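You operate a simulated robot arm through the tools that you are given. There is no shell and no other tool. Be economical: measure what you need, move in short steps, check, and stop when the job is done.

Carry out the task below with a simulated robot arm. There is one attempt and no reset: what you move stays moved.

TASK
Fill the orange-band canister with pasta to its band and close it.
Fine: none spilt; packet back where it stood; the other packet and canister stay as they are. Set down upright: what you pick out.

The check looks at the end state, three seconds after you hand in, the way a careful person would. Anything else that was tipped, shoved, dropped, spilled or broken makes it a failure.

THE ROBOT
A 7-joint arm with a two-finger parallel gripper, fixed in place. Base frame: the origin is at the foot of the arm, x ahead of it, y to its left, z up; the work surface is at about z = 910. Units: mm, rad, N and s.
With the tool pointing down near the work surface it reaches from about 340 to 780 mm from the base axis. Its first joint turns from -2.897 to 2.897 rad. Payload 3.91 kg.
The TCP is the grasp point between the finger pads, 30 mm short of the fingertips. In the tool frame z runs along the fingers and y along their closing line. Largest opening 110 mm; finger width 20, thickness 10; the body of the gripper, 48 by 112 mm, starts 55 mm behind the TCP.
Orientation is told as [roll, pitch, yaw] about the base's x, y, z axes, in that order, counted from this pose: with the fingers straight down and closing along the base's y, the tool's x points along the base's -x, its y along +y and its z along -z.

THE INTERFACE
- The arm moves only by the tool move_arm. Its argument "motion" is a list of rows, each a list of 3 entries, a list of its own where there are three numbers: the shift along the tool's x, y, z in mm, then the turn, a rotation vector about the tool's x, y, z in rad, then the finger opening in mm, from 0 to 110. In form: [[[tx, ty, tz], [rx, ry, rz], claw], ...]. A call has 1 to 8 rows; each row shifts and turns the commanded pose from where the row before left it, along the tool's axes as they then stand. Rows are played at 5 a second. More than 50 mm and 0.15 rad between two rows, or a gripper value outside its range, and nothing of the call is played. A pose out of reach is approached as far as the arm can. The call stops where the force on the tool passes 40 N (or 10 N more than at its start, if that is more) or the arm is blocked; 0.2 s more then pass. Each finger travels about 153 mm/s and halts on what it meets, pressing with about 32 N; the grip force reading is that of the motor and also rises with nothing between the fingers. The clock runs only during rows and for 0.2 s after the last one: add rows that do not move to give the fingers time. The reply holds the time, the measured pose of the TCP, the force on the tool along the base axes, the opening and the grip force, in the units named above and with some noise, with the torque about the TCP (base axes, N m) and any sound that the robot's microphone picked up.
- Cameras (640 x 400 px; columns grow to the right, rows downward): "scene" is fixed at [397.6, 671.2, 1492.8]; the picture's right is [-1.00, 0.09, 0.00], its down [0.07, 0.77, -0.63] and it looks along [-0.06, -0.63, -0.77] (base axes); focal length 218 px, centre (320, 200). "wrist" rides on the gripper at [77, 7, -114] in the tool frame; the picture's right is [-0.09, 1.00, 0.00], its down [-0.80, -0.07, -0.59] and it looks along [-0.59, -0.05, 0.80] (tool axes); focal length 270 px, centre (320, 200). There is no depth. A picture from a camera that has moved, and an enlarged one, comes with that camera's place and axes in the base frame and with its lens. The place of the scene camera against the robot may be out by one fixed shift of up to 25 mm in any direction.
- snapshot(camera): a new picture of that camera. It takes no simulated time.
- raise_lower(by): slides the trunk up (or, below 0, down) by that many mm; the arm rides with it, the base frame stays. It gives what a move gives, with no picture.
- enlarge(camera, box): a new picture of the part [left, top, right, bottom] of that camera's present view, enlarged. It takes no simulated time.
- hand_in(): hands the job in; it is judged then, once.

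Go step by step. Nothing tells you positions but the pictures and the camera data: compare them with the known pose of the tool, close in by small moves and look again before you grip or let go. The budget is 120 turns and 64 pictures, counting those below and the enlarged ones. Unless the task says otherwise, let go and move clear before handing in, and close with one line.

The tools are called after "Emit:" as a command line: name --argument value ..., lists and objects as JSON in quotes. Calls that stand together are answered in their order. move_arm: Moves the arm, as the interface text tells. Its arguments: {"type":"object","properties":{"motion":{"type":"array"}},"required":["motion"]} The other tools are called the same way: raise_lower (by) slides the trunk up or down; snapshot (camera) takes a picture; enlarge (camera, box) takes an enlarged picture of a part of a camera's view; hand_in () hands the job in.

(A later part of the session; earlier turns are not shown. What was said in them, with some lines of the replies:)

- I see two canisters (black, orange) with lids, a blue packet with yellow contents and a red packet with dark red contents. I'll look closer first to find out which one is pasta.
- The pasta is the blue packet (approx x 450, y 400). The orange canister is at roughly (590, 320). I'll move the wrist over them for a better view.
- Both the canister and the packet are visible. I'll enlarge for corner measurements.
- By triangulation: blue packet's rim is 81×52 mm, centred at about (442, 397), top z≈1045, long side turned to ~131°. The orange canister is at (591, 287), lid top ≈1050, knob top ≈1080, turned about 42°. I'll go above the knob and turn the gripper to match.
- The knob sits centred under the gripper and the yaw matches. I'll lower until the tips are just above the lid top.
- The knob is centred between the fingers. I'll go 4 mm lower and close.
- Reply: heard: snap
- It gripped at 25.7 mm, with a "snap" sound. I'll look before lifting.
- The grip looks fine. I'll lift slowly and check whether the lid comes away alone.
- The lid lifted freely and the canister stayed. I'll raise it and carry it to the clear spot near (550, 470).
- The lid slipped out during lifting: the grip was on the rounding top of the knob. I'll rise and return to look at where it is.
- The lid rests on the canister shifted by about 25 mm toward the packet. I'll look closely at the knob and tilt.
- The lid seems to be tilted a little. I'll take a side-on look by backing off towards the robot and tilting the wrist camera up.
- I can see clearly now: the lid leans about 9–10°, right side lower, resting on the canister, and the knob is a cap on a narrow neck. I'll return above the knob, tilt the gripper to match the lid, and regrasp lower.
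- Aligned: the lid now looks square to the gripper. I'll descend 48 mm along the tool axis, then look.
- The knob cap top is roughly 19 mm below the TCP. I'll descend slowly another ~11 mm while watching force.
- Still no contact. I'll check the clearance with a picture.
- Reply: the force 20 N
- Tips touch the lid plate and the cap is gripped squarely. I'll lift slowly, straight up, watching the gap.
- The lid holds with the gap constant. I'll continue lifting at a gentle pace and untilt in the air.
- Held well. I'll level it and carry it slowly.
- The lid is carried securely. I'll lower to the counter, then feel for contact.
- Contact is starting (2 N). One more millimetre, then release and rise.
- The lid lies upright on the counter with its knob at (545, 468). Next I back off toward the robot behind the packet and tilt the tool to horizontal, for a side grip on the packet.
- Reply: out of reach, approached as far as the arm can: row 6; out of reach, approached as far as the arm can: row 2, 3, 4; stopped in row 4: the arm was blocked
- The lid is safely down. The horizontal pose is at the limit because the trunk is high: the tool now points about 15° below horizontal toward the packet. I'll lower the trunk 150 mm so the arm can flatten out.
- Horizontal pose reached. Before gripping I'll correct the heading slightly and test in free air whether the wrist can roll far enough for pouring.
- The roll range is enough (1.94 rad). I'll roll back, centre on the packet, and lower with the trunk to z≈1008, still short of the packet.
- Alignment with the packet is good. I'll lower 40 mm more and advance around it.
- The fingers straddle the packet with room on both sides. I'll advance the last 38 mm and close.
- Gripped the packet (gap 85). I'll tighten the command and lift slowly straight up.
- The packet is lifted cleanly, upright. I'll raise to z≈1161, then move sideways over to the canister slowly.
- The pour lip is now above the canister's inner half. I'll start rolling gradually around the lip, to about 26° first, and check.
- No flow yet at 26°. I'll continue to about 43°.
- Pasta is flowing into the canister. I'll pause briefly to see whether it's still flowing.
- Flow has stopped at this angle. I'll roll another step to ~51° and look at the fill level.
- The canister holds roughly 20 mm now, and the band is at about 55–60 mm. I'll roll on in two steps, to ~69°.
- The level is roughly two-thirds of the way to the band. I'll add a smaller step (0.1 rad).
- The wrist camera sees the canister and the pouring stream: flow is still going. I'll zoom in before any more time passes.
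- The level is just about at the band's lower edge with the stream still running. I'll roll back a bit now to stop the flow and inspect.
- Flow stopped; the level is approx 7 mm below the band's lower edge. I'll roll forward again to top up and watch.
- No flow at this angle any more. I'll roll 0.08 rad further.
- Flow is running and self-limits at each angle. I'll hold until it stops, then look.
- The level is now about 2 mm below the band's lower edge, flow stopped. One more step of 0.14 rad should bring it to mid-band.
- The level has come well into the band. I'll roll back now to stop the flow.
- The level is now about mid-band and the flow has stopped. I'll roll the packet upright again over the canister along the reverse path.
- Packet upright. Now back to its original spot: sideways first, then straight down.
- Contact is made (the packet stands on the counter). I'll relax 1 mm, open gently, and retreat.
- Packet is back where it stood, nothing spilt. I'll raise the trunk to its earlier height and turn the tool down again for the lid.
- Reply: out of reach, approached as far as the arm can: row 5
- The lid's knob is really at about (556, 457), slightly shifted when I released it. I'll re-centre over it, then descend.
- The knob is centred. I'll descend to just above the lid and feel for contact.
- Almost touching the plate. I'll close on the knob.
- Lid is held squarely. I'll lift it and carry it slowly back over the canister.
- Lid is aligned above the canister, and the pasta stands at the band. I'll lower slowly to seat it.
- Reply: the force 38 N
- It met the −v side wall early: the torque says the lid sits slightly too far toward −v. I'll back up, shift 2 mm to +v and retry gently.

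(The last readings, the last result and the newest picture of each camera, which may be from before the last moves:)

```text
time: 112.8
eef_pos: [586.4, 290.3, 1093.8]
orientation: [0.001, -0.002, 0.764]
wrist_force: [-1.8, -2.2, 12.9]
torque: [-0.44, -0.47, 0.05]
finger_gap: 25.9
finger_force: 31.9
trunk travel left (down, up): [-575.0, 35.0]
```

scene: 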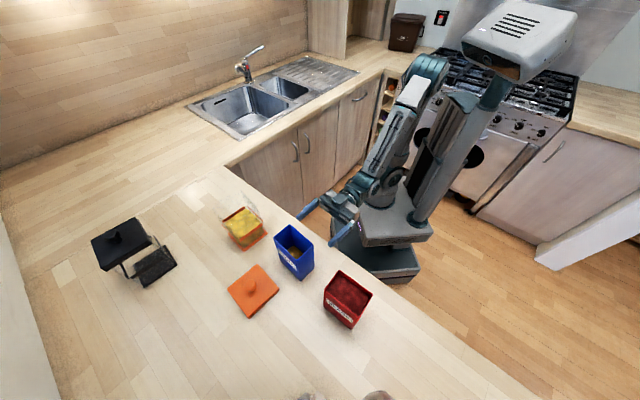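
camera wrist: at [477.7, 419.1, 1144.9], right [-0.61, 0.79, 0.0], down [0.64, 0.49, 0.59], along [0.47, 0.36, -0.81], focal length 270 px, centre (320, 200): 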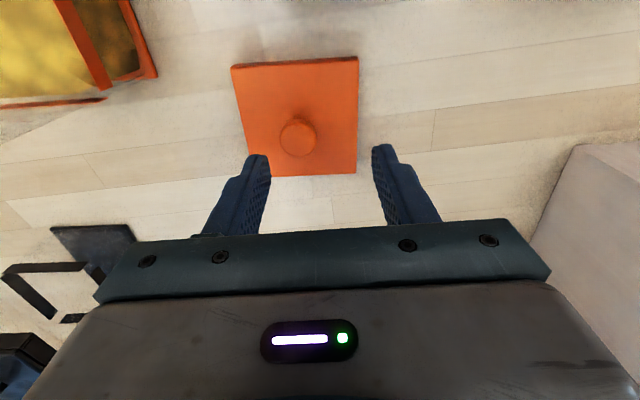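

The contact lies at the lid's outer edge (−v), which fits a cap-type skirt landing on the wall, so the lid should go the other way. I'll back up, shift −v by 3.5 mm and try again gently.

Emit:
move_arm --motion '[[[0, 0, -4], [0, 0, 0], 5], [[0, 0, -4], [0, 0, 0], 5], [[0, -3.5, 0], [0, 0, 0], 5], [[0, 0, 0], [0, 0, 0], 5]]'

Emit:
move_arm --motion '[[[0, 0, 3], [0, 0, 0], 5], [[0, 0, 2], [0, 0, 0], 5], [[0, 0, 2], [0, 0, 0], 5], [[0, 0, 0], [0, 0, 0], 5]]'

```text
time: 113.8
eef_pos: [590.2, 288.4, 1098.8]
orientation: [0.004, 0.001, 0.761]
wrist_force: [-0.5, -0.1, -1.1]
torque: [-0.04, 0.07, 0.04]
finger_gap: 26.1
finger_force: 32.0
trunk travel left (down, up): [-575.0, 35.0]
```

```text
time: 114.8
eef_pos: [590.0, 287.9, 1091.0]
orientation: [0.005, 0.002, 0.763]
wrist_force: [-1.2, 0.3, 1.4]
torque: [0.1, 0.06, 0.05]
finger_gap: 26.1
finger_force: 31.9
trunk travel left (down, up): [-575.0, 35.0]
```

Better: it's lower now with hardly any force. I'll continue in small steps.

Emit:
move_arm --motion '[[[0, 0, 2], [0, 0, 0], 5], [[0, 0, 1.5], [0, 0, 0], 5], [[0, 0, 0], [0, 0, 0], 5]]'

Emit:
move_arm --motion '[[[0, 0, 1.5], [0, 0, 0], 5], [[0, 0, 0], [0, 0, 0], 5]]'

```text
time: 115.6
eef_pos: [591.1, 286.2, 1089.1]
orientation: [0.002, 0.0, 0.76]
wrist_force: [0.8, -1.3, 7.4]
torque: [0.39, -0.04, -0.02]
finger_gap: 25.8
finger_force: 32.2
trunk travel left (down, up): [-575.0, 35.0]
```

```text
time: 116.2
eef_pos: [591.8, 285.4, 1086.8]
orientation: [0.001, 0.001, 0.762]
wrist_force: [0.3, -1.7, 4.4]
torque: [0.15, -0.06, -0.04]
finger_gap: 26.3
finger_force: 31.7
trunk travel left (down, up): [-575.0, 35.0]
heard: snap
```

A "snap": the lid seated. I'll press 1 mm to be sure, then open straight away and rise.

Emit:
move_arm --motion '[[[0, 0, 1], [0, 0, 0], 5], [[0, 0, 0], [0, 0, 0], 5], [[0, 0, -1], [0, 0, 0], 26], [[0, 0, 0], [0, 0, 0], 60], [[0, 0, 0], [0, 0, 0], 60], [[0, 0, -15], [0, 0, 0], 60], [[0, 0, -30], [0, 0, 0], 60], [[0, 0, -40], [0, 0, 0], 60]]'

Emit:
enlarge --camera "wrist" --box '[210, 0, 450, 200]'

```text
time: 118.0
eef_pos: [590.4, 287.6, 1172.4]
orientation: [0.005, 0.0, 0.762]
wrist_force: [0.0, -0.5, 0.0]
torque: [0.05, -0.01, 0.01]
finger_gap: 60.0
finger_force: 0.1
trunk travel left (down, up): [-575.0, 35.0]
```

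```text
2.00 times, centred on (330, 100) of wrist
camera zoom: at [530.4, 239.4, 1287.7], right [-0.62, 0.78, 0.0], down [0.63, 0.5, 0.59], along [0.46, 0.37, -0.81], focal length 541 px, centre (300, 400)
```

zoom: 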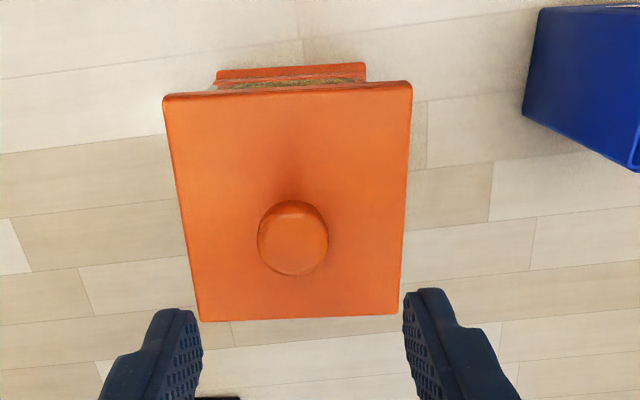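

The lid is seated and centred. I'll move clear and take a last overview.

Emit:
move_arm --motion '[[[0, 0, -45], [0, 0, 0], 60], [[0, 0, -45], [0, 0, 0], 60], [[45, 0, 0], [0, 0, 0], 60], [[45, 0, 0], [0, 0, 0], 60], [[45, 0, 0], [0, 0, 0], 60], [[0, 0, 0], [0, 0, 0], 60]]'

Emit:
enlarge --camera "scene" --box '[80, 150, 400, 350]'

Emit:
enlarge --camera "scene" --box '[200, 180, 320, 290]'

```text
time: 119.4
eef_pos: [494.1, 196.0, 1263.0]
orientation: [0.003, 0.001, 0.764]
wrist_force: [0.1, 0.6, -0.5]
torque: [0.0, 0.02, 0.0]
finger_gap: 60.2
finger_force: 0.1
trunk travel left (down, up): [-575.0, 35.0]
```

```text
2.00 times, centred on (240, 250) of scene
camera zoom: at [397.6, 671.2, 1492.8], right [-1.0, 0.09, 0.0], down [0.07, 0.77, -0.63], along [-0.06, -0.63, -0.77], focal length 435 px, centre (480, 100)
```

zoom: 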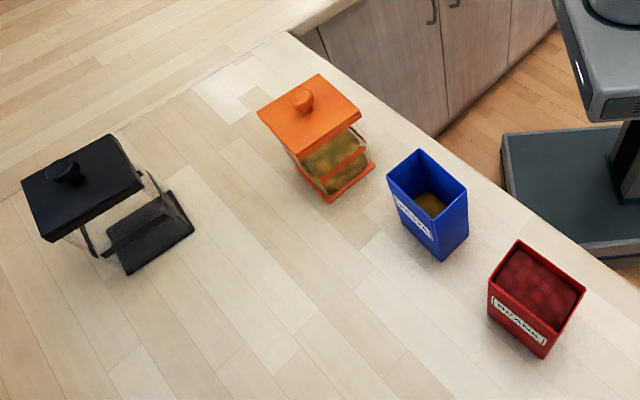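

```text
3.64 times, centred on (260, 235) of scene
camera zoom: at [397.6, 671.2, 1492.8], right [-1.0, 0.09, 0.0], down [0.07, 0.77, -0.63], along [-0.06, -0.63, -0.77], focal length 792 px, centre (538, 73)
```

zoom: 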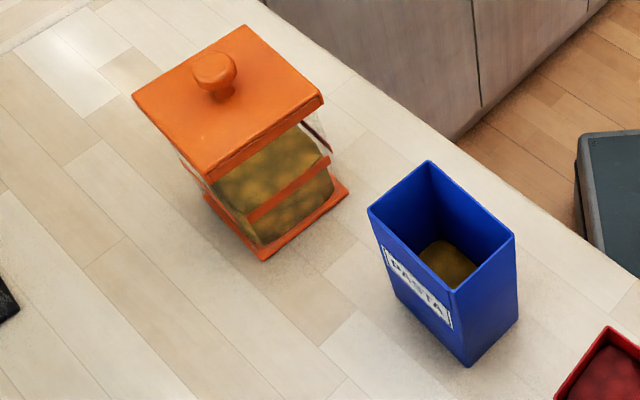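

The canister is closed and filled to its band, the packet stands upright in its place, nothing is spilt, and the black canister and red packet look untouched. The arm is clear, so I'll hand in.

Emit:
hand_in

```text
The job is handed in.
```

I filled the orange-band canister with pasta to about mid-band, judged from the pictures, and snapped its lid back on. I put the packet back upright on its spot with nothing spilt. The lid slipped out of the gripper once at the start and landed on the canister, but the canister did not move.
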